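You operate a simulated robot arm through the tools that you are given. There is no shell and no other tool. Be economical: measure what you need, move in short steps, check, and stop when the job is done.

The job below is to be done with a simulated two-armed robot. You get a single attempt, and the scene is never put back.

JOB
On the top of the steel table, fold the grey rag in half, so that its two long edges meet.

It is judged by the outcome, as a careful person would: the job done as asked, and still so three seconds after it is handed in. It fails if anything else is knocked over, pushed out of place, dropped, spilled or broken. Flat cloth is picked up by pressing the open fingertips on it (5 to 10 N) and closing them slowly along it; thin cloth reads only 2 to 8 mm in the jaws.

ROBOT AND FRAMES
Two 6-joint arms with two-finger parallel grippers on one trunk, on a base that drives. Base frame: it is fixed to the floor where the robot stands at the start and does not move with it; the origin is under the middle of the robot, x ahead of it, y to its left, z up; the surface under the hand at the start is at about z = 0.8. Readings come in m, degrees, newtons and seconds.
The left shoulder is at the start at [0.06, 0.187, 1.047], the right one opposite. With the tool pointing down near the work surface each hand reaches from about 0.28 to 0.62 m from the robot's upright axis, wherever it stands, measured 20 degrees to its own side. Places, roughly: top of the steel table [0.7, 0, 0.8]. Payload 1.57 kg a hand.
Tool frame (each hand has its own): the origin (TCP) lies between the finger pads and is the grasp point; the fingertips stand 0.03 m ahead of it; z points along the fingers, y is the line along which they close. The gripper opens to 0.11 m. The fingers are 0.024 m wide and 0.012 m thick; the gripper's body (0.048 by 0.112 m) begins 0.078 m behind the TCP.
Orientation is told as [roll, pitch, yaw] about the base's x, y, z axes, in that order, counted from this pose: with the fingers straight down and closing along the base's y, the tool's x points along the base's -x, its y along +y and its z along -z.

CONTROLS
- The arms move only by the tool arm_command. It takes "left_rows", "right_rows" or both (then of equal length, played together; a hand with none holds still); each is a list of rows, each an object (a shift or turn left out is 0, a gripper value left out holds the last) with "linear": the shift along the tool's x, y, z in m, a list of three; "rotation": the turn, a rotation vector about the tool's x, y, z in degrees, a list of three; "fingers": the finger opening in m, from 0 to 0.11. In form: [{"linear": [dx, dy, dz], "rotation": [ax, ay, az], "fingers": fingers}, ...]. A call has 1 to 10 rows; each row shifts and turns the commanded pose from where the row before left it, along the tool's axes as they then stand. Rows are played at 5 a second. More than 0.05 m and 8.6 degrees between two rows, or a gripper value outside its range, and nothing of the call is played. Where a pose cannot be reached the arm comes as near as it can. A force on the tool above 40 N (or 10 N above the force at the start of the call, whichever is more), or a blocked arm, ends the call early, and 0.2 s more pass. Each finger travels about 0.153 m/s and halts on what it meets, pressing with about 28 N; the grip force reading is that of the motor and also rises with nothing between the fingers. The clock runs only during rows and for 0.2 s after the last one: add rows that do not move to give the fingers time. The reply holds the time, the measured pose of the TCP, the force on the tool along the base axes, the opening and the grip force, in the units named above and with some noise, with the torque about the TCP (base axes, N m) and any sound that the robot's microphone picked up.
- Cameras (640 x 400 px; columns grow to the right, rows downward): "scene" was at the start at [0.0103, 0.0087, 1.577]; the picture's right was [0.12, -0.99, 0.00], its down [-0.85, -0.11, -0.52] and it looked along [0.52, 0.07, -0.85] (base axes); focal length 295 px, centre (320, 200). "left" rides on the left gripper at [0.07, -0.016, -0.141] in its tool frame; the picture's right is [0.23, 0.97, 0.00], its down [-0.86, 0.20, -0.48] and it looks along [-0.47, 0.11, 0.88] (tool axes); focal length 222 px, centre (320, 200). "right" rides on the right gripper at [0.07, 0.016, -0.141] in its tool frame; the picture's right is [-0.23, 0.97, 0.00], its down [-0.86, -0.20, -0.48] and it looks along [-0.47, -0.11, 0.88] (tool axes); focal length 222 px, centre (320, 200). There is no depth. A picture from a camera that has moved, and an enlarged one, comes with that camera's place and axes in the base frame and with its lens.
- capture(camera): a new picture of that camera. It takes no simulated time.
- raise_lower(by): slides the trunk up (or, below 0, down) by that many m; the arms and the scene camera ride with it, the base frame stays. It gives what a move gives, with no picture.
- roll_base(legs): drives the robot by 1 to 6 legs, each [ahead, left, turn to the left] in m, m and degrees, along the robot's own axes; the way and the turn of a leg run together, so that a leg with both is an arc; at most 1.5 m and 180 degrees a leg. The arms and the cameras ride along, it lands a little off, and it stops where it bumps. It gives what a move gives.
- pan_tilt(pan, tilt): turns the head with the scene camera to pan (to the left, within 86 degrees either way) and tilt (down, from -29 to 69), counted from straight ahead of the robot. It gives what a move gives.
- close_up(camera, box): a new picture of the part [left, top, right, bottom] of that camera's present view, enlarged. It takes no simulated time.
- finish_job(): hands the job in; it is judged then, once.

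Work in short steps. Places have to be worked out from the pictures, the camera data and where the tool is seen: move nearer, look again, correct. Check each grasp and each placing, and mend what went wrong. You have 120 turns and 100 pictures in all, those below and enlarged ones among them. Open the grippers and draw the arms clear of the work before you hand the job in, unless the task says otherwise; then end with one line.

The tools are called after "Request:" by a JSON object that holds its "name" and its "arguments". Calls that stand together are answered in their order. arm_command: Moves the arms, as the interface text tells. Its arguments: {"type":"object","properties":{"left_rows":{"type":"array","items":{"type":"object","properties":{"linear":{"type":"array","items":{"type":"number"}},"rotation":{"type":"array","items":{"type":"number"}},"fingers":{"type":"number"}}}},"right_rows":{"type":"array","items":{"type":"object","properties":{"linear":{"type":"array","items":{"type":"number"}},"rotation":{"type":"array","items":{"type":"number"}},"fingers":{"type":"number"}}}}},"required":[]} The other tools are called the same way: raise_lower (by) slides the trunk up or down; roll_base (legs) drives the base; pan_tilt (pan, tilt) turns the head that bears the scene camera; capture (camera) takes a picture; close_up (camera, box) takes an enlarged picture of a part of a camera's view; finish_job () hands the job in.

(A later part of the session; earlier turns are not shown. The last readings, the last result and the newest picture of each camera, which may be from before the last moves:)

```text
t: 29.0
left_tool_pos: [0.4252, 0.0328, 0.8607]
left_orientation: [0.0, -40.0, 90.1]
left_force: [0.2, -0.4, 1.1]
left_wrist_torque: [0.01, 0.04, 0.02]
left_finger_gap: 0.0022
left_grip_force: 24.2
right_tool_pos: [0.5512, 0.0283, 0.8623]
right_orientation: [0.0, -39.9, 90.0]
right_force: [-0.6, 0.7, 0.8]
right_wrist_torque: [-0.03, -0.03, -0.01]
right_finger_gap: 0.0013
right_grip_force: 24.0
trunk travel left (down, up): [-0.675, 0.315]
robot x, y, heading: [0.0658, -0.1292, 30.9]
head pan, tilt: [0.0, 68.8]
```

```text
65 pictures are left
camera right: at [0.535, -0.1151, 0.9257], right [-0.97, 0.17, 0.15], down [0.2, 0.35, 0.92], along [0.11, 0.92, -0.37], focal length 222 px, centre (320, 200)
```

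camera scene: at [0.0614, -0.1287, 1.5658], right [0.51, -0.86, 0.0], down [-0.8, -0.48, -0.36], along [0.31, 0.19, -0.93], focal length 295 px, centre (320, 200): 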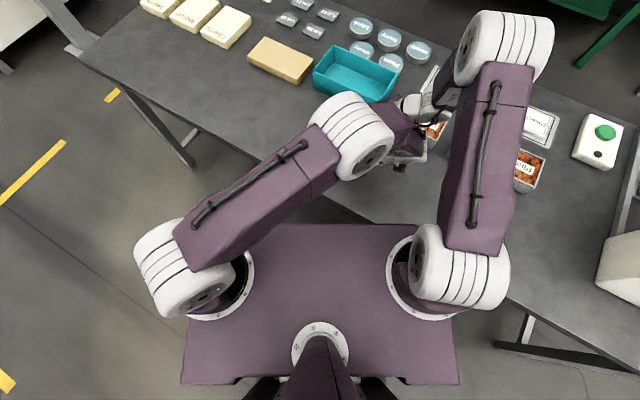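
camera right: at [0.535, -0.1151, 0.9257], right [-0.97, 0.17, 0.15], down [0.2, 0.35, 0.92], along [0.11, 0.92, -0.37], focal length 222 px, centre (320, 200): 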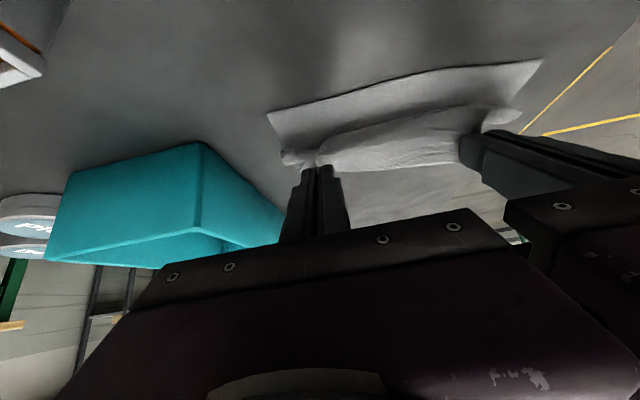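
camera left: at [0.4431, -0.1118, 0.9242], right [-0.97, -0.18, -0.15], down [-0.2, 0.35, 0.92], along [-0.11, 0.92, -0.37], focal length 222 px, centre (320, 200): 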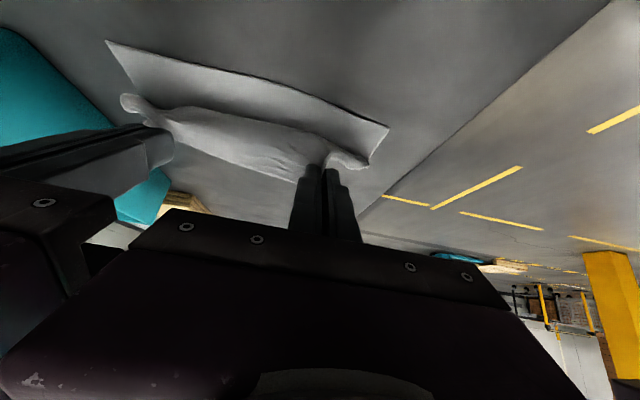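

The hand cameras show the flap coming over nicely, with the lower right edge lying at y≈0.006 (far) to 0.022 (near). I bring the held edge down and right to meet it.

Request:
{"name": "arm_command", "arguments": {"left_rows": [{"linear": [0.0119, 0, 0.0017], "rotation": [0, -2.5, 0]}, {"linear": [0.0119, 0, 0.0012], "rotation": [0, -2.5, 0]}, {"linear": [0.0119, 0, 0.0006], "rotation": [0, -2.5, 0]}, {"linear": [0.0119, 0, 0.0001], "rotation": [0, -2.5, 0]}, {}], "right_rows": [{"linear": [0.0131, 0, 0.0011], "rotation": [0, -2.5, 0]}, {"linear": [0.0131, 0, 0.0006], "rotation": [0, -2.5, 0]}, {"linear": [0.0131, 0, 0], "rotation": [0, -2.5, 0]}, {"linear": [0.0131, 0, -0.0006], "rotation": [0, -2.5, 0]}, {}]}}

Request:
{"name": "capture", "arguments": {"camera": "left"}}

Request:
{"name": "capture", "arguments": {"camera": "right"}}

```text
t: 30.2
left_tool_pos: [0.4239, -0.0017, 0.8301]
left_orientation: [-0.7, -50.3, 90.6]
left_force: [5.7, 2.6, 31.0]
left_wrist_torque: [0.49, -0.18, -0.04]
left_finger_gap: 0.002
left_grip_force: 23.6
right_tool_pos: [0.5497, -0.0101, 0.8299]
right_orientation: [-0.6, -50.4, 90.5]
right_force: [2.2, 2.3, 27.4]
right_wrist_torque: [0.5, -0.09, 0.01]
right_finger_gap: 0.0014
right_grip_force: 23.1
trunk travel left (down, up): [-0.675, 0.315]
robot x, y, heading: [0.0648, -0.1261, 30.5]
head pan, tilt: [0.0, 68.8]
```

```text
64 pictures are left
camera left: at [0.44, -0.1546, 0.8666], right [-0.97, -0.15, -0.18], down [-0.21, 0.18, 0.96], along [-0.11, 0.97, -0.2], focal length 222 px, centre (320, 200)
```

left: 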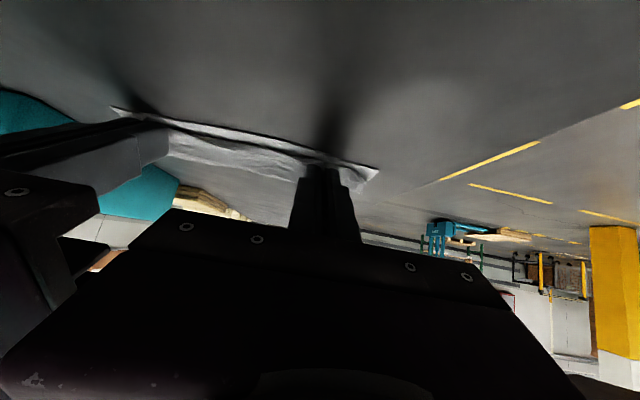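

```text
63 pictures are left
camera right: at [0.5342, -0.1623, 0.8663], right [-0.98, 0.14, 0.17], down [0.19, 0.18, 0.96], along [0.11, 0.97, -0.2], focal length 222 px, centre (320, 200)
```

right: 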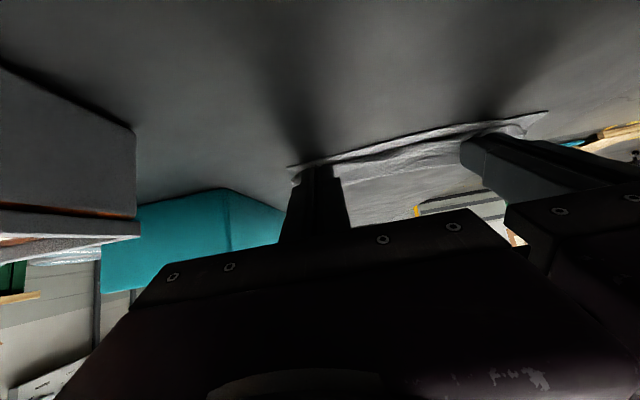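

Contact at about 30 N, too much; I raise 6 mm and shift 10 mm left, so that the strip inside the jaws can unroll to the lower edge after release.

Request:
{"name": "arm_command", "arguments": {"left_rows": [{"linear": [-0.0046, 0, -0.0039]}, {"linear": [-0.0064, 0, 0.0077]}, {}], "right_rows": [{"linear": [-0.0046, 0, -0.0039]}, {"linear": [-0.0064, 0, 0.0077]}, {}]}}

Request:
{"name": "capture", "arguments": {"camera": "left"}}

```text
t: 31.0
left_tool_pos: [0.4249, 0.0092, 0.8323]
left_orientation: [0.1, -50.0, 90.0]
left_force: [0.4, -0.4, 0.9]
left_wrist_torque: [-0.02, 0.01, 0.0]
left_finger_gap: 0.002
left_grip_force: 24.2
right_tool_pos: [0.5525, 0.0001, 0.8325]
right_orientation: [0.1, -49.9, 90.0]
right_force: [-1.0, 0.4, 3.1]
right_wrist_torque: [0.04, 0.06, -0.03]
right_finger_gap: 0.001
right_grip_force: 23.3
trunk travel left (down, up): [-0.675, 0.315]
robot x, y, heading: [0.0644, -0.1309, 30.9]
head pan, tilt: [0.0, 68.8]
```

```text
62 pictures are left
camera left: at [0.4416, -0.1435, 0.8687], right [-0.97, -0.15, -0.17], down [-0.2, 0.18, 0.96], along [-0.11, 0.97, -0.21], focal length 222 px, centre (320, 200)
```

left: 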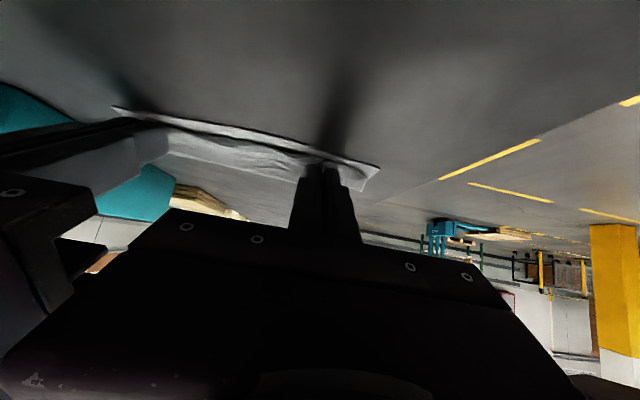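

Light contact now. I open both jaws slowly to 20 mm and then back out along the fingers, up and to the right.

Request:
{"name": "arm_command", "arguments": {"left_rows": [{"fingers": 0.006}, {"fingers": 0.012}, {"fingers": 0.02}, {}, {"linear": [0, 0, -0.01]}, {"linear": [0, 0, -0.015]}, {"linear": [-0.01, 0, -0.02]}, {}], "right_rows": [{"fingers": 0.006}, {"fingers": 0.012}, {"fingers": 0.02}, {}, {"linear": [0, 0, -0.01]}, {"linear": [0, 0, -0.015]}, {"linear": [-0.01, 0, -0.02]}, {}]}}

Request:
{"name": "capture", "arguments": {"camera": "left"}}

Request:
{"name": "capture", "arguments": {"camera": "right"}}

```text
t: 32.8
left_tool_pos: [0.4257, -0.0177, 0.87]
left_orientation: [0.2, -50.0, 90.1]
left_force: [0.7, 0.0, 0.1]
left_wrist_torque: [-0.01, -0.03, -0.03]
left_finger_gap: 0.0204
left_grip_force: 0.1
right_tool_pos: [0.5533, -0.0261, 0.8688]
right_orientation: [0.1, -50.0, 89.9]
right_force: [-0.3, 1.0, -0.1]
right_wrist_torque: [0.01, 0.01, 0.0]
right_finger_gap: 0.0199
right_grip_force: 0.0
trunk travel left (down, up): [-0.675, 0.315]
robot x, y, heading: [0.0655, -0.1295, 30.7]
head pan, tilt: [0.0, 68.8]
```

```text
61 pictures are left
camera left: at [0.4422, -0.1717, 0.9062], right [-0.97, -0.15, -0.17], down [-0.2, 0.18, 0.96], along [-0.11, 0.97, -0.21], focal length 222 px, centre (320, 200)
```

left: 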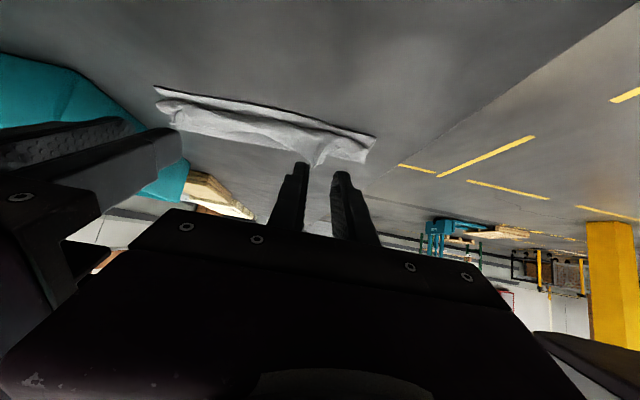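

```text
60 pictures are left
camera right: at [0.5365, -0.1782, 0.9064], right [-0.97, 0.14, 0.17], down [0.2, 0.18, 0.96], along [0.11, 0.97, -0.21], focal length 222 px, centre (320, 200)
```

right: 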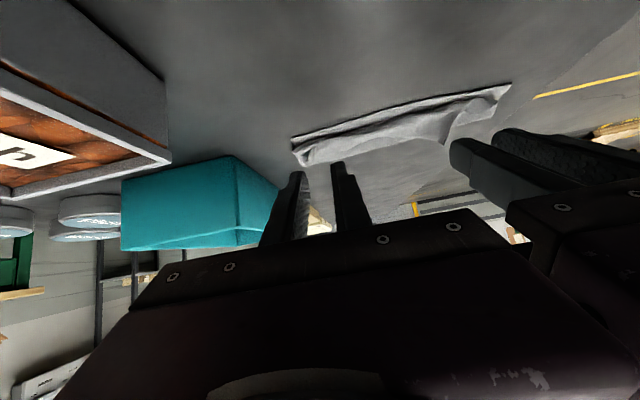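

Released. I lift straight up and level both hands, then spread them to view the rag.

Request:
{"name": "arm_command", "arguments": {"left_rows": [{"linear": [-0.03, 0, -0.025]}, {"linear": [-0.03, 0, -0.025]}, {"linear": [-0.03, 0, -0.025]}, {"rotation": [0, 8.4, 0]}, {"rotation": [0, 8.4, 0]}, {"rotation": [0, 8.4, 0]}, {"rotation": [0, 8.4, 0]}, {"rotation": [0, 8.4, 0]}, {"rotation": [0, 8, 0]}], "right_rows": [{"linear": [-0.03, 0, -0.025]}, {"linear": [-0.03, 0, -0.025]}, {"linear": [-0.03, 0, -0.025]}, {"rotation": [0, 8.4, 0]}, {"rotation": [0, 8.4, 0]}, {"rotation": [0, 8.4, 0]}, {"rotation": [0, 8.4, 0]}, {"rotation": [0, 8.4, 0]}, {"rotation": [0, 8, 0]}]}}

Request:
{"name": "arm_command", "arguments": {"left_rows": [{"linear": [-0.045, 0, 0]}, {"linear": [-0.045, 0, 0]}, {"linear": [-0.045, 0, 0]}, {"linear": [-0.045, 0, 0]}, {"linear": [-0.045, 0, 0]}, {}], "right_rows": [{"linear": [0.03, 0, 0]}, {"linear": [0.03, 0, 0]}, {"linear": [0.03, 0, 0]}, {"linear": [0.03, 0, 0]}, {}, {}]}}

Request:
{"name": "capture", "arguments": {"camera": "scene"}}

Request:
{"name": "close_up", "arguments": {"camera": "scene", "box": [260, 90, 420, 190]}}

```text
t: 34.8
left_tool_pos: [0.4261, -0.0152, 0.9857]
left_orientation: [0.1, 0.1, 90.1]
left_force: [0.4, 0.6, -0.3]
left_wrist_torque: [0.0, -0.03, 0.01]
left_finger_gap: 0.0196
left_grip_force: 0.0
right_tool_pos: [0.5536, -0.025, 0.984]
right_orientation: [-0.1, 0.1, 90.1]
right_force: [1.0, 0.1, -0.1]
right_wrist_torque: [-0.03, 0.02, -0.02]
right_finger_gap: 0.0201
right_grip_force: 0.1
trunk travel left (down, up): [-0.675, 0.315]
robot x, y, heading: [0.0683, -0.1286, 30.8]
head pan, tilt: [0.0, 68.8]
```

```text
t: 36.2
left_tool_pos: [0.4258, 0.2063, 0.9861]
left_orientation: [0.0, -0.1, 90.0]
left_force: [0.5, 0.3, 0.4]
left_wrist_torque: [0.04, -0.01, 0.0]
left_finger_gap: 0.02
left_grip_force: 0.1
right_tool_pos: [0.5533, -0.1487, 0.986]
right_orientation: [0.0, -0.1, 90.0]
right_force: [-1.0, 0.4, -1.0]
right_wrist_torque: [-0.01, 0.03, 0.04]
right_finger_gap: 0.02
right_grip_force: 0.1
trunk travel left (down, up): [-0.675, 0.315]
robot x, y, heading: [0.0628, -0.1307, 30.9]
head pan, tilt: [0.0, 68.8]
```

```text
59 pictures are left
camera scene: at [0.0621, -0.1314, 1.5658], right [0.51, -0.86, 0.0], down [-0.8, -0.48, -0.36], along [0.31, 0.19, -0.93], focal length 295 px, centre (320, 200)
```

scene: 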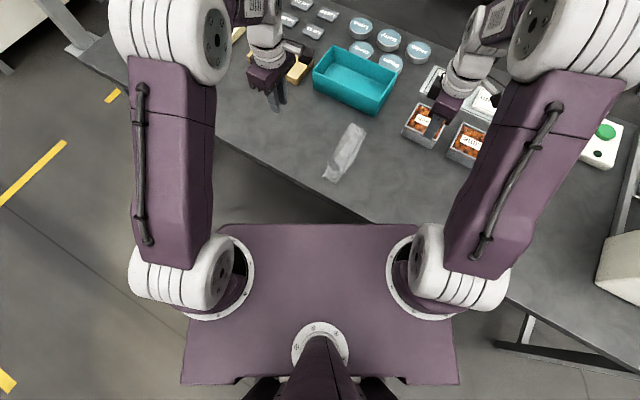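

```text
4.00 times, centred on (340, 140) of scene
camera zoom: at [0.0621, -0.1314, 1.5658], right [0.51, -0.86, 0.0], down [-0.8, -0.48, -0.36], along [0.31, 0.19, -0.93], focal length 1179 px, centre (240, 440)
```

zoom: 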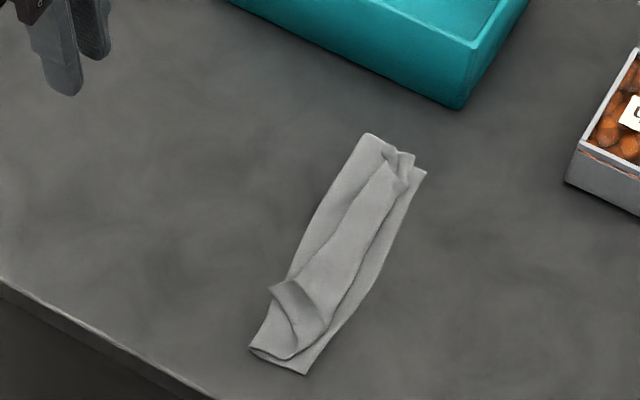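

The rag is folded, but the grasped strip is turned back on top, so the moved edge does not yet meet the other edge. I look more closely.

Request:
{"name": "close_up", "arguments": {"camera": "scene", "box": [312, 116, 392, 186]}}

Request:
{"name": "capture", "arguments": {"camera": "right"}}

```text
5.71 times, centred on (352, 151) of scene
camera zoom: at [0.0621, -0.1314, 1.5658], right [0.51, -0.86, 0.0], down [-0.8, -0.48, -0.36], along [0.31, 0.19, -0.93], focal length 1684 px, centre (137, 480)
```

zoom: 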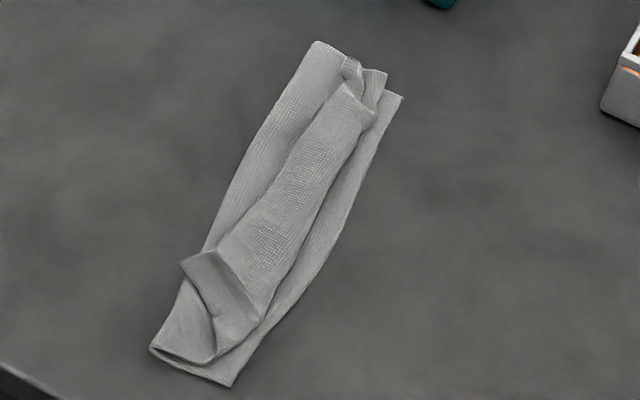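

```text
56 pictures are left
camera right: at [0.5371, -0.2171, 1.1267], right [-0.97, 0.23, 0.0], down [0.2, 0.86, 0.48], along [0.11, 0.47, -0.88], focal length 222 px, centre (320, 200)
```

right: 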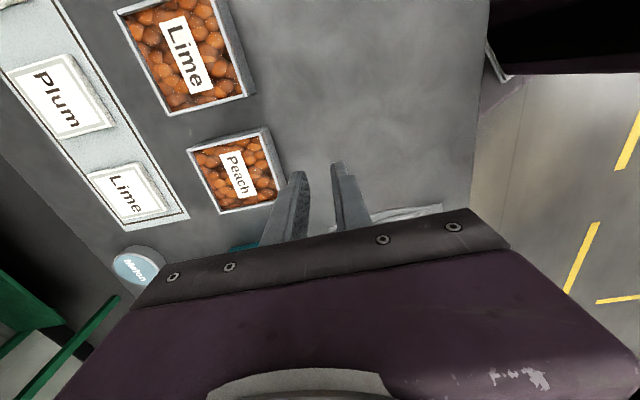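

I need a nearer look at the turned-back strip; I bring the left hand's camera over it, staying high.

Request:
{"name": "arm_command", "arguments": {"left_rows": [{"linear": [0.045, 0, 0]}, {"linear": [0.045, 0, 0]}, {"linear": [0.045, 0, 0]}, {"linear": [0.045, 0, 0.02]}, {"linear": [0.03, -0.02, 0.02]}, {}]}}

Request:
{"name": "capture", "arguments": {"camera": "left"}}

Request:
{"name": "close_up", "arguments": {"camera": "left", "box": [140, 60, 460, 260]}}

```text
t: 37.6
left_tool_pos: [0.4476, -0.0032, 0.9455]
left_orientation: [0.0, -0.1, 90.1]
left_force: [-0.1, 0.7, 0.7]
left_wrist_torque: [-0.02, 0.0, -0.02]
left_finger_gap: 0.0202
left_grip_force: 0.0
right_tool_pos: [0.5528, -0.1462, 0.9855]
right_orientation: [0.0, 0.1, 90.1]
right_force: [0.2, -0.7, -0.3]
right_wrist_torque: [0.02, -0.01, 0.04]
right_finger_gap: 0.02
right_grip_force: 0.1
trunk travel left (down, up): [-0.675, 0.315]
robot x, y, heading: [0.0615, -0.1267, 30.8]
head pan, tilt: [0.0, 68.8]
```

```text
55 pictures are left
camera left: at [0.4629, -0.0737, 1.0861], right [-0.97, -0.23, 0.0], down [-0.2, 0.85, 0.48], along [-0.11, 0.47, -0.88], focal length 222 px, centre (320, 200)
```

left: 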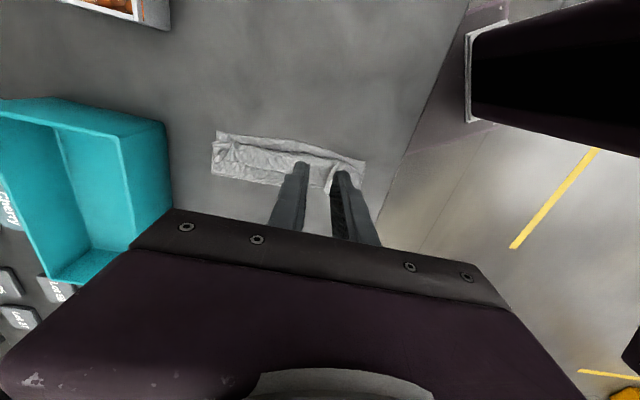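

```text
2.00 times, centred on (300, 160) of left
camera zoom: at [0.4629, -0.0737, 1.0861], right [-0.97, -0.23, 0.0], down [-0.2, 0.85, 0.48], along [-0.11, 0.47, -0.88], focal length 444 px, centre (360, 280)
```

zoom: 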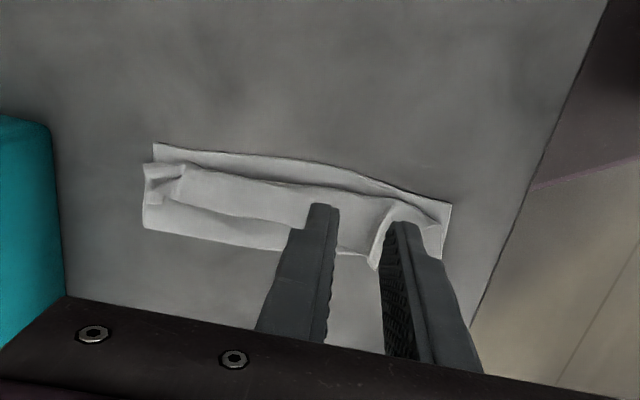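

The old pinch ridge of the near corner still stands at about (0.42, 0.03–0.058). I'll regrip just the edge with the hand leaning left, so it can be turned through nearly 90° when laid over. First I pose the left hand above it.

Request:
{"name": "arm_command", "arguments": {"left_rows": [{"linear": [-0.033, 0.013, 0], "fingers": 0.03}, {"linear": [-0.032, 0.013, 0], "rotation": [0, 6, 0]}, {"rotation": [0, 8, 0]}, {"rotation": [0, 8, 0]}, {"rotation": [0, 8, 0]}, {}]}}

Request:
{"name": "close_up", "arguments": {"camera": "left", "box": [140, 60, 460, 260]}}

```text
t: 39.0
left_tool_pos: [0.4221, 0.0618, 0.947]
left_orientation: [0.1, 30.0, 90.1]
left_force: [0.1, 0.0, 0.2]
left_wrist_torque: [0.02, -0.02, 0.02]
left_finger_gap: 0.0299
left_grip_force: 0.0
right_tool_pos: [0.5546, -0.1481, 0.9849]
right_orientation: [0.1, 0.0, 90.0]
right_force: [-0.1, 0.1, -0.2]
right_wrist_torque: [-0.01, 0.03, -0.02]
right_finger_gap: 0.0201
right_grip_force: 0.0
trunk travel left (down, up): [-0.675, 0.315]
robot x, y, heading: [0.0623, -0.1288, 31.2]
head pan, tilt: [0.0, 68.8]
```

```text
2.00 times, centred on (300, 160) of left
camera zoom: at [0.4379, 0.0717, 1.1032], right [-0.97, -0.2, 0.11], down [-0.2, 0.98, -0.01], along [-0.11, -0.04, -0.99], focal length 444 px, centre (360, 280)
```

zoom: 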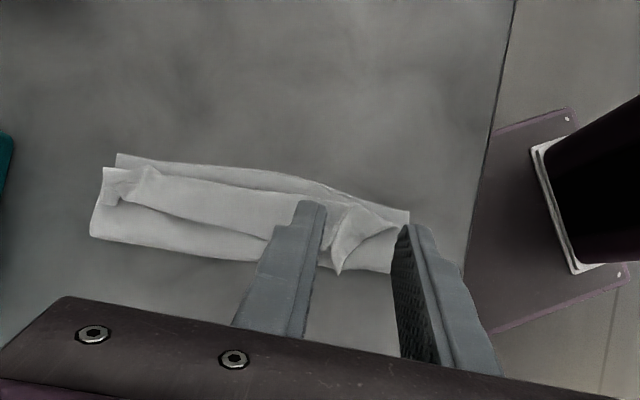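

The view from above shows the near corner as a small tent pointing left, centred between the fingers. I descend vertically onto it.

Request:
{"name": "arm_command", "arguments": {"left_rows": [{"linear": [-0.01375, 0, 0.0238]}, {"linear": [-0.01375, 0, 0.0238]}, {"linear": [-0.01375, 0, 0.0238]}, {"linear": [-0.011, 0, 0.019]}, {}]}}

Request:
{"name": "close_up", "arguments": {"camera": "left", "box": [140, 60, 460, 260]}}

Request:
{"name": "close_up", "arguments": {"camera": "scene", "box": [312, 116, 392, 186]}}

```text
t: 40.2
left_tool_pos: [0.4185, 0.0608, 0.8421]
left_orientation: [0.0, 30.0, 90.0]
left_force: [0.4, 0.3, -0.1]
left_wrist_torque: [-0.01, -0.02, 0.03]
left_finger_gap: 0.0299
left_grip_force: 0.0
right_tool_pos: [0.5535, -0.1471, 0.9859]
right_orientation: [-0.1, 0.1, 90.1]
right_force: [0.4, -0.1, -0.4]
right_wrist_torque: [0.0, -0.03, -0.01]
right_finger_gap: 0.02
right_grip_force: 0.1
trunk travel left (down, up): [-0.675, 0.315]
robot x, y, heading: [0.0661, -0.1285, 30.7]
head pan, tilt: [0.0, 68.8]
```

```text
2.00 times, centred on (300, 160) of left
camera zoom: at [0.4356, 0.0724, 0.9987], right [-0.97, -0.2, 0.11], down [-0.2, 0.98, -0.01], along [-0.11, -0.03, -0.99], focal length 444 px, centre (360, 280)
```

zoom: 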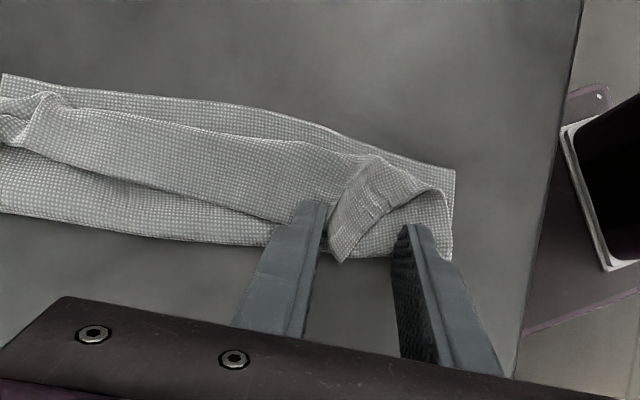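

```text
5.71 times, centred on (352, 151) of scene
camera zoom: at [0.0618, -0.1304, 1.5658], right [0.51, -0.86, 0.0], down [-0.8, -0.48, -0.36], along [0.31, 0.19, -0.93], focal length 1684 px, centre (137, 480)
```

zoom: 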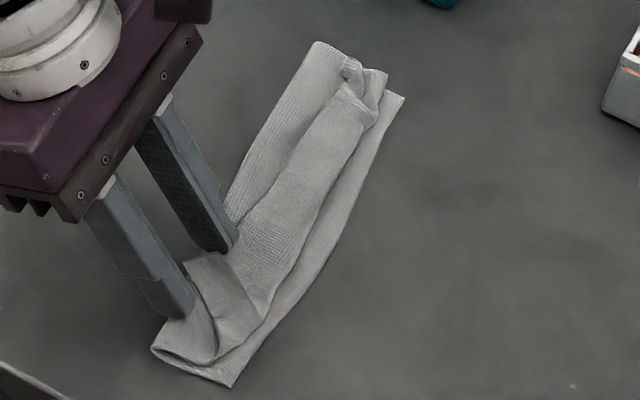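

The tent of cloth sits between the fingers. I lower 5 mm more and close slowly.

Request:
{"name": "arm_command", "arguments": {"left_rows": [{"linear": [-0.0025, 0, 0.0043]}, {}, {"fingers": 0.024}, {"fingers": 0.018}, {"fingers": 0.012}, {"fingers": 0.008}, {"fingers": 0.004}, {"fingers": 0.0}, {}]}}

Request:
{"name": "close_up", "arguments": {"camera": "left", "box": [140, 60, 460, 260]}}

```text
t: 42.2
left_tool_pos: [0.4186, 0.0626, 0.8373]
left_orientation: [-0.1, 30.0, 90.1]
left_force: [-0.2, 0.2, 0.3]
left_wrist_torque: [-0.01, 0.02, 0.02]
left_finger_gap: 0.0021
left_grip_force: 23.2
right_tool_pos: [0.5547, -0.1468, 0.9854]
right_orientation: [-0.1, -0.1, 90.1]
right_force: [0.5, -0.1, -1.0]
right_wrist_torque: [0.04, 0.0, 0.01]
right_finger_gap: 0.0198
right_grip_force: 0.1
trunk travel left (down, up): [-0.675, 0.315]
robot x, y, heading: [0.0627, -0.1261, 30.9]
head pan, tilt: [0.0, 68.8]
```

```text
2.00 times, centred on (300, 160) of left
camera zoom: at [0.436, 0.0727, 0.9938], right [-0.97, -0.2, 0.11], down [-0.2, 0.98, -0.01], along [-0.11, -0.04, -0.99], focal length 444 px, centre (360, 280)
```

zoom: 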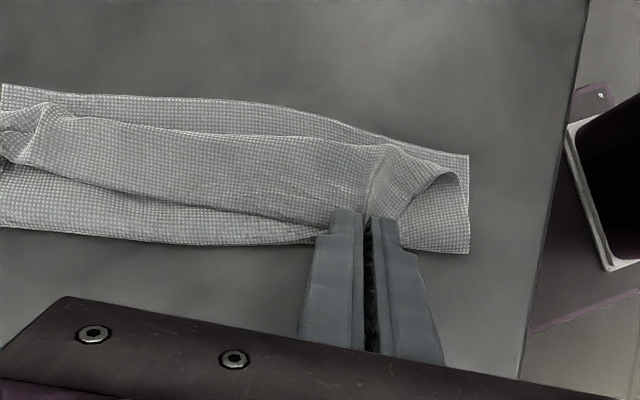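

The jaws read 2.1 mm, so cloth is held. I lift 20 mm to see what comes along.

Request:
{"name": "arm_command", "arguments": {"left_rows": [{"linear": [0.005, 0, -0.0087]}, {"linear": [0.005, 0, -0.0087]}, {}]}}

Request:
{"name": "close_up", "arguments": {"camera": "left", "box": [140, 60, 460, 260]}}

Request:
{"name": "close_up", "arguments": {"camera": "scene", "box": [312, 116, 392, 186]}}

```text
t: 43.0
left_tool_pos: [0.4199, 0.0627, 0.8585]
left_orientation: [0.1, 30.0, 90.1]
left_force: [-0.6, 0.0, 0.5]
left_wrist_torque: [-0.01, -0.02, -0.03]
left_finger_gap: 0.0019
left_grip_force: 23.6
right_tool_pos: [0.5547, -0.1473, 0.9866]
right_orientation: [0.0, 0.0, 90.0]
right_force: [-0.3, 0.0, 0.1]
right_wrist_torque: [-0.04, -0.01, -0.02]
right_finger_gap: 0.0202
right_grip_force: 0.0
trunk travel left (down, up): [-0.675, 0.315]
robot x, y, heading: [0.0653, -0.1276, 30.8]
head pan, tilt: [0.0, 68.8]
```

```text
2.00 times, centred on (300, 160) of left
camera zoom: at [0.4366, 0.0733, 1.0142], right [-0.97, -0.2, 0.11], down [-0.2, 0.98, -0.01], along [-0.11, -0.04, -0.99], focal length 444 px, centre (360, 280)
```

zoom: 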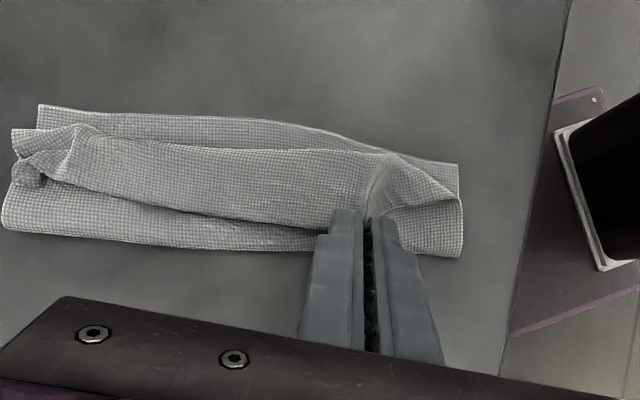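

```text
5.71 times, centred on (352, 151) of scene
camera zoom: at [0.0623, -0.1301, 1.5658], right [0.51, -0.86, 0.0], down [-0.8, -0.48, -0.36], along [0.31, 0.19, -0.93], focal length 1684 px, centre (137, 480)
```

zoom: 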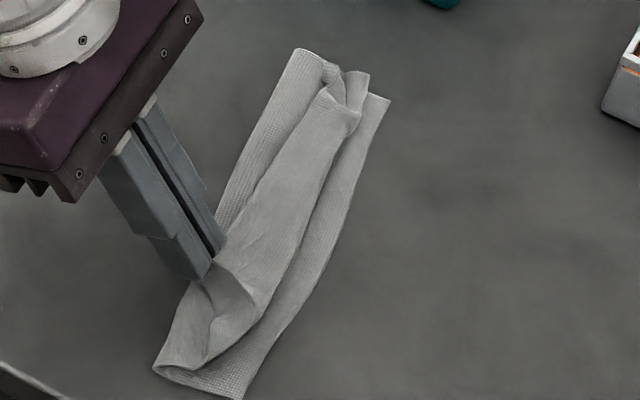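

The left hand holds the turned-back edge by itself; the rest stays down. Now I pose the right hand, leaning left, above the far tent at about (0.565, 0.045).

Request:
{"name": "arm_command", "arguments": {"right_rows": [{"linear": [-0.045, -0.002, 0], "fingers": 0.03}, {"linear": [-0.045, -0.002, 0]}, {"linear": [-0.045, -0.002, 0.01]}, {"linear": [-0.045, -0.002, 0.015]}, {"linear": [-0.024, 0, 0.015]}, {"rotation": [0, 7.5, 0]}, {"rotation": [0, 7.5, 0]}, {"rotation": [0, 7.5, 0]}, {"rotation": [0, 7.5, 0]}, {}]}}

Request:
{"name": "capture", "arguments": {"camera": "right"}}

Request:
{"name": "close_up", "arguments": {"camera": "right", "box": [180, 60, 500, 260]}}

```text
t: 45.2
left_tool_pos: [0.4208, 0.0645, 0.8577]
left_orientation: [0.0, 30.0, 90.1]
left_force: [0.6, 0.2, -0.4]
left_wrist_torque: [0.02, -0.02, 0.01]
left_finger_gap: 0.002
left_grip_force: 23.5
right_tool_pos: [0.5465, 0.0434, 0.9451]
right_orientation: [0.0, 30.1, 90.1]
right_force: [1.2, -0.7, 0.2]
right_wrist_torque: [0.0, 0.03, 0.0]
right_finger_gap: 0.03
right_grip_force: 0.1
right hand out of reach, approached as far as the arm can: row 9
trunk travel left (down, up): [-0.675, 0.315]
robot x, y, heading: [0.0607, -0.1288, 30.9]
head pan, tilt: [0.0, 68.8]
```

```text
47 pictures are left
camera right: at [0.5299, 0.0549, 1.1011], right [-0.97, 0.2, -0.11], down [0.2, 0.98, -0.01], along [0.11, -0.04, -0.99], focal length 222 px, centre (320, 200)
```

right: 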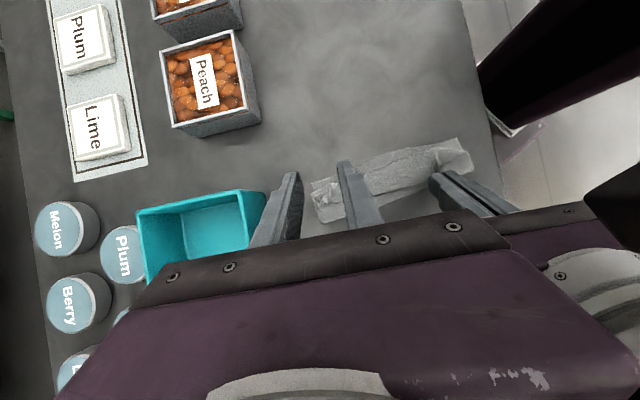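

```text
2.00 times, centred on (340, 160) of right
camera zoom: at [0.5299, 0.0549, 1.1011], right [-0.97, 0.2, -0.11], down [0.2, 0.98, -0.01], along [0.11, -0.04, -0.99], focal length 444 px, centre (280, 280)
```

zoom: 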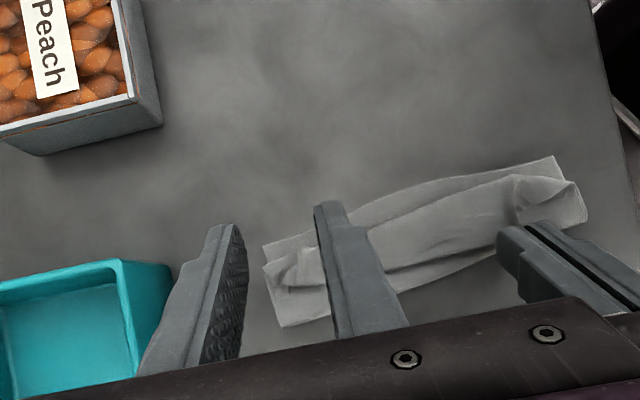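

The reach ends there; I lessen the lean to about 15°, which brings the wrist back into reach.

Request:
{"name": "arm_command", "arguments": {"right_rows": [{"rotation": [0, -7.5, 0]}, {"rotation": [0, -7.5, 0]}, {}]}}

Request:
{"name": "close_up", "arguments": {"camera": "right", "box": [180, 60, 500, 260]}}

```text
t: 46.0
left_tool_pos: [0.4204, 0.0651, 0.8583]
left_orientation: [0.0, 30.0, 90.2]
left_force: [-0.4, 0.9, -1.0]
left_wrist_torque: [0.0, 0.0, -0.01]
left_finger_gap: 0.0021
left_grip_force: 23.0
right_tool_pos: [0.5463, 0.0453, 0.9448]
right_orientation: [0.0, 15.0, 90.1]
right_force: [0.4, 0.1, -0.5]
right_wrist_torque: [0.01, -0.01, -0.04]
right_finger_gap: 0.0299
right_grip_force: 0.0
trunk travel left (down, up): [-0.675, 0.315]
robot x, y, heading: [0.0647, -0.1289, 31.2]
head pan, tilt: [0.0, 68.8]
```

```text
2.00 times, centred on (340, 160) of right
camera zoom: at [0.5299, 0.0145, 1.0985], right [-0.97, 0.22, -0.06], down [0.2, 0.95, 0.24], along [0.11, 0.22, -0.97], focal length 444 px, centre (280, 280)
```

zoom: 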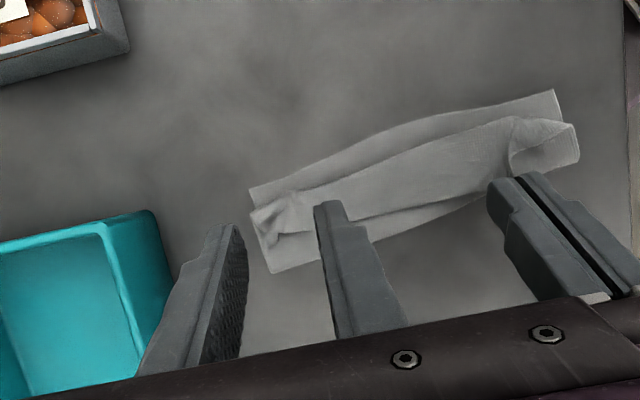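

I descend closer to the far tent, to judge its shape.

Request:
{"name": "arm_command", "arguments": {"right_rows": [{"linear": [-0.008, -0.004, 0.024]}, {"linear": [-0.008, -0.003, 0.024]}, {"linear": [-0.008, 0, 0.022]}, {}]}}

Request:
{"name": "close_up", "arguments": {"camera": "right", "box": [180, 60, 500, 260]}}

```text
t: 47.0
left_tool_pos: [0.419, 0.0636, 0.8579]
left_orientation: [0.0, 30.0, 90.2]
left_force: [-0.2, -1.0, -0.1]
left_wrist_torque: [0.01, 0.01, 0.03]
left_finger_gap: 0.0019
left_grip_force: 23.6
right_tool_pos: [0.5534, 0.0495, 0.8693]
right_orientation: [-0.1, 15.0, 90.1]
right_force: [0.0, -0.9, 0.3]
right_wrist_torque: [0.02, 0.01, 0.01]
right_finger_gap: 0.0301
right_grip_force: 0.0
trunk travel left (down, up): [-0.675, 0.315]
robot x, y, heading: [0.0617, -0.1288, 30.7]
head pan, tilt: [0.0, 68.8]
```

```text
2.00 times, centred on (340, 160) of right
camera zoom: at [0.537, 0.0191, 1.0246], right [-0.97, 0.22, -0.06], down [0.2, 0.95, 0.24], along [0.11, 0.22, -0.97], focal length 444 px, centre (280, 280)
```

zoom: 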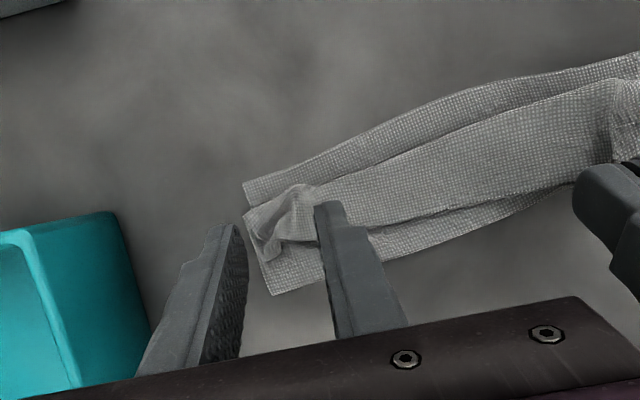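

The far tent runs from (0.548, 0.03) to (0.564, 0.055). I centre on it, lower, and close slowly.

Request:
{"name": "arm_command", "arguments": {"right_rows": [{"linear": [-0.006, -0.004, 0.015]}, {"linear": [-0.005, 0, 0.0145]}, {}, {"fingers": 0.024}, {"fingers": 0.018}, {"fingers": 0.012}, {"fingers": 0.008}, {"fingers": 0.004}, {"fingers": 0.0}, {}]}}

Request:
{"name": "close_up", "arguments": {"camera": "right", "box": [180, 60, 500, 260]}}

```text
t: 49.2
left_tool_pos: [0.4189, 0.0632, 0.8567]
left_orientation: [-0.1, 29.9, 90.1]
left_force: [-0.3, -0.6, -0.1]
left_wrist_torque: [-0.03, -0.02, 0.0]
left_finger_gap: 0.0021
left_grip_force: 24.0
right_tool_pos: [0.558, 0.0516, 0.8393]
right_orientation: [0.0, 15.0, 90.1]
right_force: [0.3, 0.2, -0.8]
right_wrist_torque: [0.01, 0.0, 0.0]
right_finger_gap: 0.0021
right_grip_force: 24.2
trunk travel left (down, up): [-0.675, 0.315]
robot x, y, heading: [0.0618, -0.1295, 30.9]
head pan, tilt: [0.0, 68.8]
```

```text
2.00 times, centred on (340, 160) of right
camera zoom: at [0.5412, 0.0222, 0.9937], right [-0.97, 0.22, -0.06], down [0.2, 0.95, 0.24], along [0.11, 0.22, -0.97], focal length 444 px, centre (280, 280)
```

zoom: 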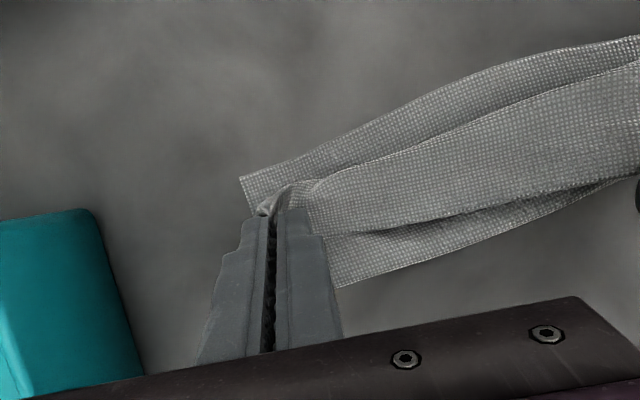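

Held (2.1 mm). I lift the right hand level with the left, then both together, to let the turned-back strip hang out.

Request:
{"name": "arm_command", "arguments": {"right_rows": [{"linear": [0.0026, 0, -0.0097]}, {"linear": [0.0026, 0, -0.0097]}, {"linear": [0.0039, 0, -0.0145]}, {"linear": [0.0039, 0, -0.0145]}, {}], "left_rows": [{}, {}, {"linear": [0.0075, 0, -0.013]}, {"linear": [0.0075, 0, -0.013]}, {}]}}

Request:
{"name": "close_up", "arguments": {"camera": "right", "box": [180, 60, 600, 320]}}

Request:
{"name": "close_up", "arguments": {"camera": "scene", "box": [300, 106, 404, 186]}}

```text
t: 50.4
left_tool_pos: [0.4217, 0.0631, 0.8872]
left_orientation: [0.1, 30.0, 90.1]
left_force: [0.9, 0.2, -0.7]
left_wrist_torque: [0.01, 0.0, 0.01]
left_finger_gap: 0.0021
left_grip_force: 24.1
right_tool_pos: [0.5582, 0.0523, 0.8896]
right_orientation: [0.0, 15.0, 90.1]
right_force: [-1.0, 0.0, 0.2]
right_wrist_torque: [-0.02, -0.01, -0.02]
right_finger_gap: 0.0017
right_grip_force: 23.7
trunk travel left (down, up): [-0.675, 0.315]
robot x, y, heading: [0.065, -0.129, 31.1]
head pan, tilt: [0.0, 68.8]
```

```text
1.52 times, centred on (390, 190) of right
camera zoom: at [0.5415, 0.0223, 1.0433], right [-0.97, 0.22, -0.06], down [0.2, 0.95, 0.24], along [0.11, 0.22, -0.97], focal length 338 px, centre (213, 215)
```

zoom: 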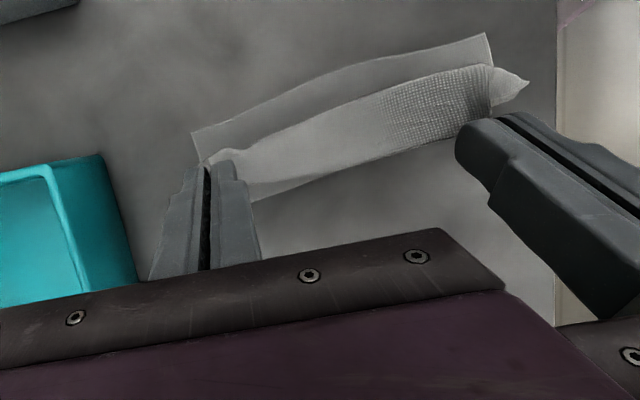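

```text
5.00 times, centred on (352, 146) of scene
camera zoom: at [0.0626, -0.1298, 1.5658], right [0.51, -0.86, 0.0], down [-0.8, -0.48, -0.36], along [0.31, 0.19, -0.93], focal length 1474 px, centre (160, 470)
```

zoom: 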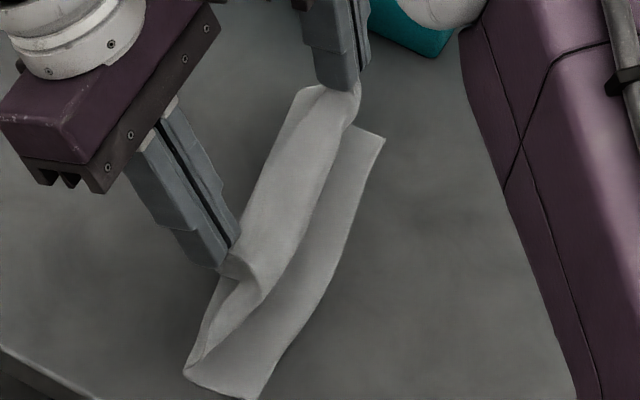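

The flap now hangs cleanly from both hands. I swing it over to the right while rolling the hands through 65–80°, also shifting slightly toward the robot to line up the corners.

Request:
{"name": "arm_command", "arguments": {"right_rows": [{"linear": [0.007, 0.0012, 0.0023], "rotation": [0, -6.5, 0]}, {"linear": [0.0071, 0.0012, 0.0019], "rotation": [0, -6.5, 0]}, {"linear": [0.0073, 0.0012, 0.0015], "rotation": [0, -6.5, 0]}, {"linear": [0.0073, 0.0012, 0.001], "rotation": [0, -6.5, 0]}, {"linear": [0.0074, 0.0012, 0.0005], "rotation": [0, -6.5, 0]}, {"linear": [0.0075, 0.0012, 0.0001], "rotation": [0, -6.5, 0]}, {"linear": [0.0074, 0.0012, -0.0003], "rotation": [0, -6.5, 0]}, {"linear": [0.0073, 0.0012, -0.001], "rotation": [0, -6.5, 0]}, {"linear": [0.0072, 0.0012, -0.0013], "rotation": [0, -6.5, 0]}, {"linear": [0.007, 0.0012, -0.0017], "rotation": [0, -6.5, 0]}], "left_rows": [{"linear": [0.0078, 0.0012, 0.0037], "rotation": [0, -8, 0]}, {"linear": [0.0082, 0.0012, 0.0031], "rotation": [0, -8, 0]}, {"linear": [0.0086, 0.0012, 0.0026], "rotation": [0, -8, 0]}, {"linear": [0.0088, 0.0012, 0.0018], "rotation": [0, -8, 0]}, {"linear": [0.0091, 0.0012, 0.0013], "rotation": [0, -8, 0]}, {"linear": [0.0092, 0.0012, 0.0006], "rotation": [0, -8, 0]}, {"linear": [0.0091, 0.0012, -0.0002], "rotation": [0, -8, 0]}, {"linear": [0.009, 0.0012, -0.0008], "rotation": [0, -8, 0]}, {"linear": [0.0088, 0.0012, -0.0014], "rotation": [0, -8, 0]}, {"linear": [0.0084, 0.0012, -0.0022], "rotation": [0, -8, 0]}]}}

Request:
{"name": "capture", "arguments": {"camera": "right"}}

Request:
{"name": "capture", "arguments": {"camera": "left"}}

```text
t: 52.6
left_tool_pos: [0.4089, -0.0249, 0.8685]
left_orientation: [-0.1, -50.2, 90.2]
left_force: [-0.3, -1.4, 0.0]
left_wrist_torque: [0.0, 0.01, -0.02]
left_finger_gap: 0.0017
left_grip_force: 23.1
right_tool_pos: [0.5461, -0.0192, 0.8688]
right_orientation: [0.0, -50.3, 90.0]
right_force: [0.1, -0.4, 0.1]
right_wrist_torque: [0.03, 0.01, 0.03]
right_finger_gap: 0.0017
right_grip_force: 23.7
trunk travel left (down, up): [-0.675, 0.315]
robot x, y, heading: [0.0621, -0.1311, 30.9]
head pan, tilt: [0.0, 68.8]
```

```text
40 pictures are left
camera right: at [0.5293, -0.1712, 0.9051], right [-0.97, 0.15, 0.17], down [0.2, 0.18, 0.96], along [0.11, 0.97, -0.2], focal length 222 px, centre (320, 200)
```

right: 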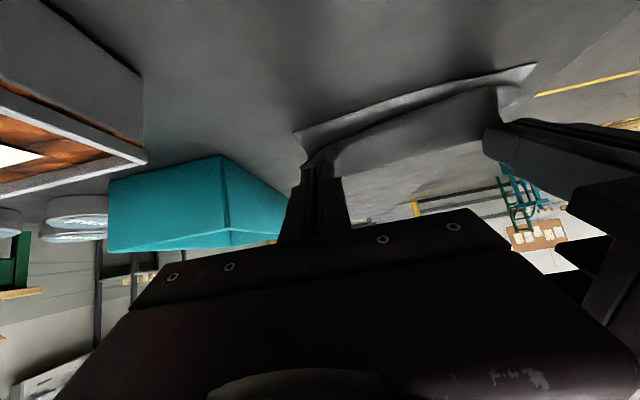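

```text
39 pictures are left
camera left: at [0.4262, -0.1785, 0.9049], right [-0.97, -0.15, -0.18], down [-0.2, 0.18, 0.96], along [-0.11, 0.97, -0.2], focal length 222 px, centre (320, 200)
```

left: 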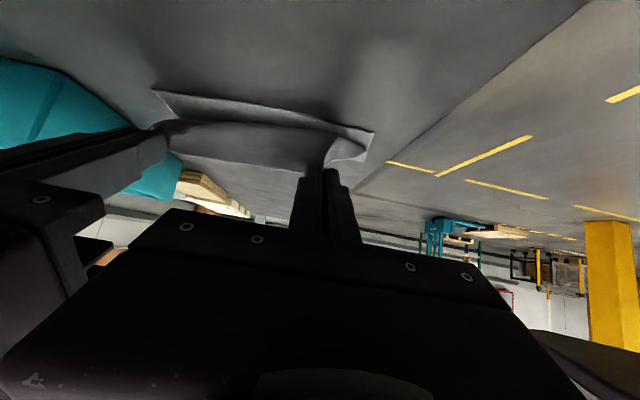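

The flap is over; I pull it a bit further right while lowering so it lies down from the crease outward.

Request:
{"name": "arm_command", "arguments": {"right_rows": [{"linear": [0.0109, 0, -0.0013]}, {"linear": [0.0109, 0, -0.0013]}, {"linear": [0.0077, 0, 0.0064]}, {"linear": [0.0076, 0, 0.0064]}, {}], "left_rows": [{"linear": [0.0116, 0, -0.0021]}, {"linear": [0.0116, 0, -0.0021]}, {"linear": [0.0077, 0, 0.0064]}, {"linear": [0.0076, 0, 0.0064]}, {}]}}

Request:
{"name": "capture", "arguments": {"camera": "right"}}

Request:
{"name": "capture", "arguments": {"camera": "scene"}}

```text
t: 53.8
left_tool_pos: [0.4096, -0.042, 0.834]
left_orientation: [0.0, -50.0, 90.1]
left_force: [0.1, -0.7, 3.1]
left_wrist_torque: [0.06, -0.03, 0.01]
left_finger_gap: 0.0019
left_grip_force: 24.0
right_tool_pos: [0.5461, -0.0332, 0.8336]
right_orientation: [0.1, -50.0, 90.2]
right_force: [0.1, -0.2, 0.4]
right_wrist_torque: [-0.03, -0.02, 0.01]
right_finger_gap: 0.0018
right_grip_force: 23.8
trunk travel left (down, up): [-0.675, 0.315]
robot x, y, heading: [0.0612, -0.1279, 31.2]
head pan, tilt: [0.0, 68.8]
```

```text
38 pictures are left
camera right: at [0.5286, -0.186, 0.8711], right [-0.97, 0.14, 0.17], down [0.2, 0.18, 0.96], along [0.11, 0.97, -0.21], focal length 222 px, centre (320, 200)
```

right: 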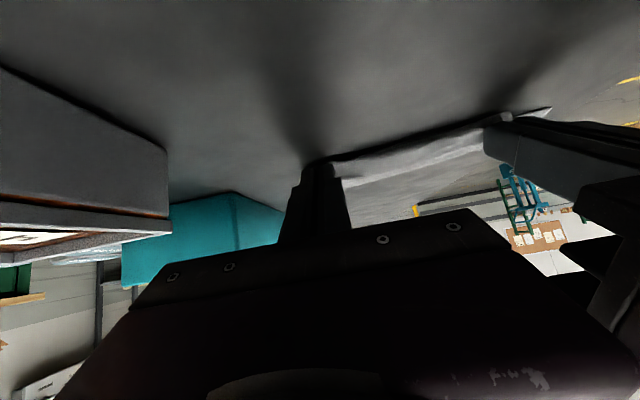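

```text
37 pictures are left
camera scene: at [0.0615, -0.1302, 1.5659], right [0.51, -0.86, 0.0], down [-0.8, -0.48, -0.36], along [0.31, 0.19, -0.93], focal length 295 px, centre (320, 200)
```

scene: 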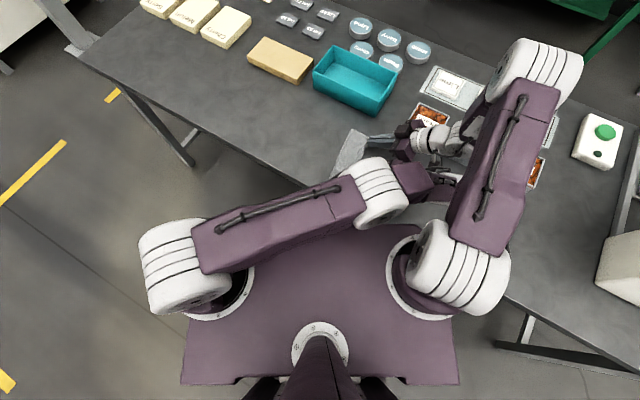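

Let me see from above how the flap lies.

Request:
{"name": "close_up", "arguments": {"camera": "scene", "box": [312, 106, 432, 186]}}

```text
5.00 times, centred on (372, 146) of scene
camera zoom: at [0.0615, -0.1302, 1.5659], right [0.51, -0.86, 0.0], down [-0.8, -0.48, -0.36], along [0.31, 0.19, -0.93], focal length 1474 px, centre (60, 470)
```

zoom: 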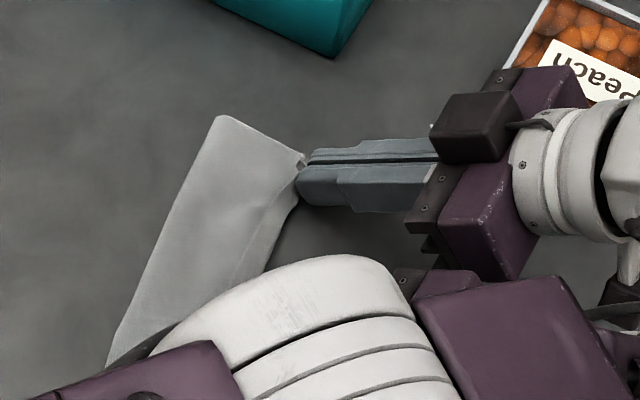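

The flap is flat and taut now, but the crease sits at y≈0.03–0.056, too far right: the lower half is too narrow. I keep hold and carry the flap back left along the same arc, to lay the crease further left before folding anew.

Request:
{"name": "arm_command", "arguments": {"right_rows": [{"linear": [-0.0143, 0, -0.0045], "rotation": [0, 5, 0]}, {"linear": [-0.0168, 0, -0.0028], "rotation": [0, 5, 0]}, {"linear": [-0.0168, 0, -0.0011], "rotation": [0, 5, 0]}, {"linear": [-0.0156, 0, 0.0007], "rotation": [0, 5, 0]}, {"linear": [-0.0155, 0, 0.0018], "rotation": [0, 5, 0]}, {"linear": [-0.0153, 0, 0.0038], "rotation": [0, 5, 0]}, {"linear": [-0.0158, 0, 0.0048], "rotation": [0, 5, 0]}, {"linear": [-0.0156, 0, 0.0057], "rotation": [0, 5, 0]}, {"linear": [-0.0146, 0, 0.0072], "rotation": [0, 5, 0]}, {"linear": [-0.0149, 0, 0.0083], "rotation": [0, 5, 0]}], "left_rows": [{"linear": [-0.0143, 0, -0.0045], "rotation": [0, 5, 0]}, {"linear": [-0.0168, 0, -0.0028], "rotation": [0, 5, 0]}, {"linear": [-0.0168, 0, -0.0011], "rotation": [0, 5, 0]}, {"linear": [-0.0156, 0, 0.0007], "rotation": [0, 5, 0]}, {"linear": [-0.0155, 0, 0.0018], "rotation": [0, 5, 0]}, {"linear": [-0.0153, 0, 0.0038], "rotation": [0, 5, 0]}, {"linear": [-0.0158, 0, 0.0048], "rotation": [0, 5, 0]}, {"linear": [-0.0156, 0, 0.0057], "rotation": [0, 5, 0]}, {"linear": [-0.0146, 0, 0.0072], "rotation": [0, 5, 0]}, {"linear": [-0.0149, 0, 0.0083], "rotation": [0, 5, 0]}]}}

Request:
{"name": "close_up", "arguments": {"camera": "scene", "box": [270, 96, 414, 186]}}

Request:
{"name": "capture", "arguments": {"camera": "left"}}

```text
t: 56.0
left_tool_pos: [0.4088, 0.095, 0.8785]
left_orientation: [0.0, 0.0, 90.1]
left_force: [-0.8, 0.5, 0.2]
left_wrist_torque: [-0.01, 0.0, 0.0]
left_finger_gap: 0.0018
left_grip_force: 23.7
right_tool_pos: [0.5476, 0.1031, 0.8783]
right_orientation: [-0.1, 0.3, 90.0]
right_force: [-0.6, 1.0, -0.5]
right_wrist_torque: [-0.03, 0.05, 0.01]
right_finger_gap: 0.0021
right_grip_force: 23.4
trunk travel left (down, up): [-0.675, 0.315]
robot x, y, heading: [0.0604, -0.1277, 30.8]
head pan, tilt: [0.0, 68.8]
```

```text
4.44 times, centred on (342, 141) of scene
camera zoom: at [0.0626, -0.1274, 1.5659], right [0.51, -0.86, 0.0], down [-0.8, -0.48, -0.36], along [0.31, 0.18, -0.93], focal length 1310 px, centre (222, 462)
```

zoom: 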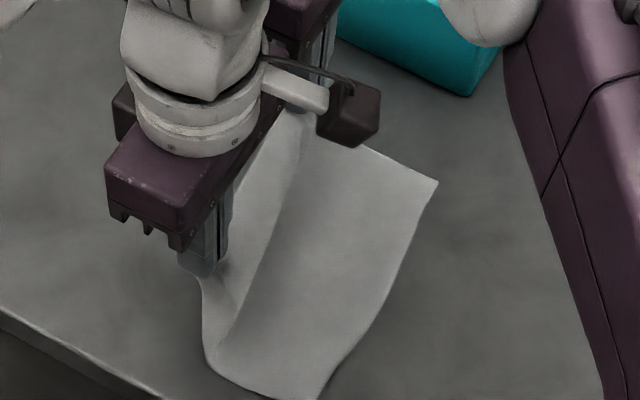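

```text
34 pictures are left
camera left: at [0.4253, 0.0248, 1.0199], right [-0.97, -0.23, 0.0], down [-0.2, 0.86, 0.48], along [-0.11, 0.46, -0.88], focal length 222 px, centre (320, 200)
```

left: 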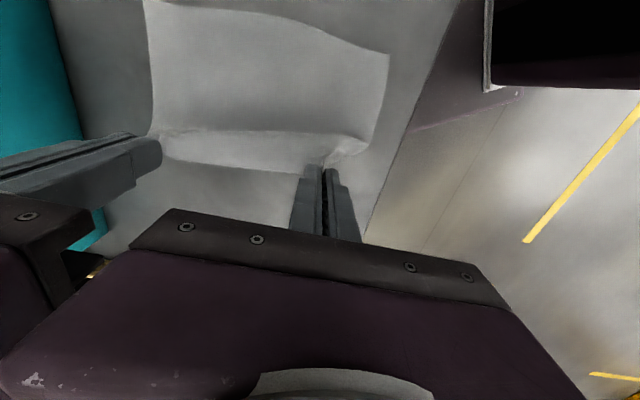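

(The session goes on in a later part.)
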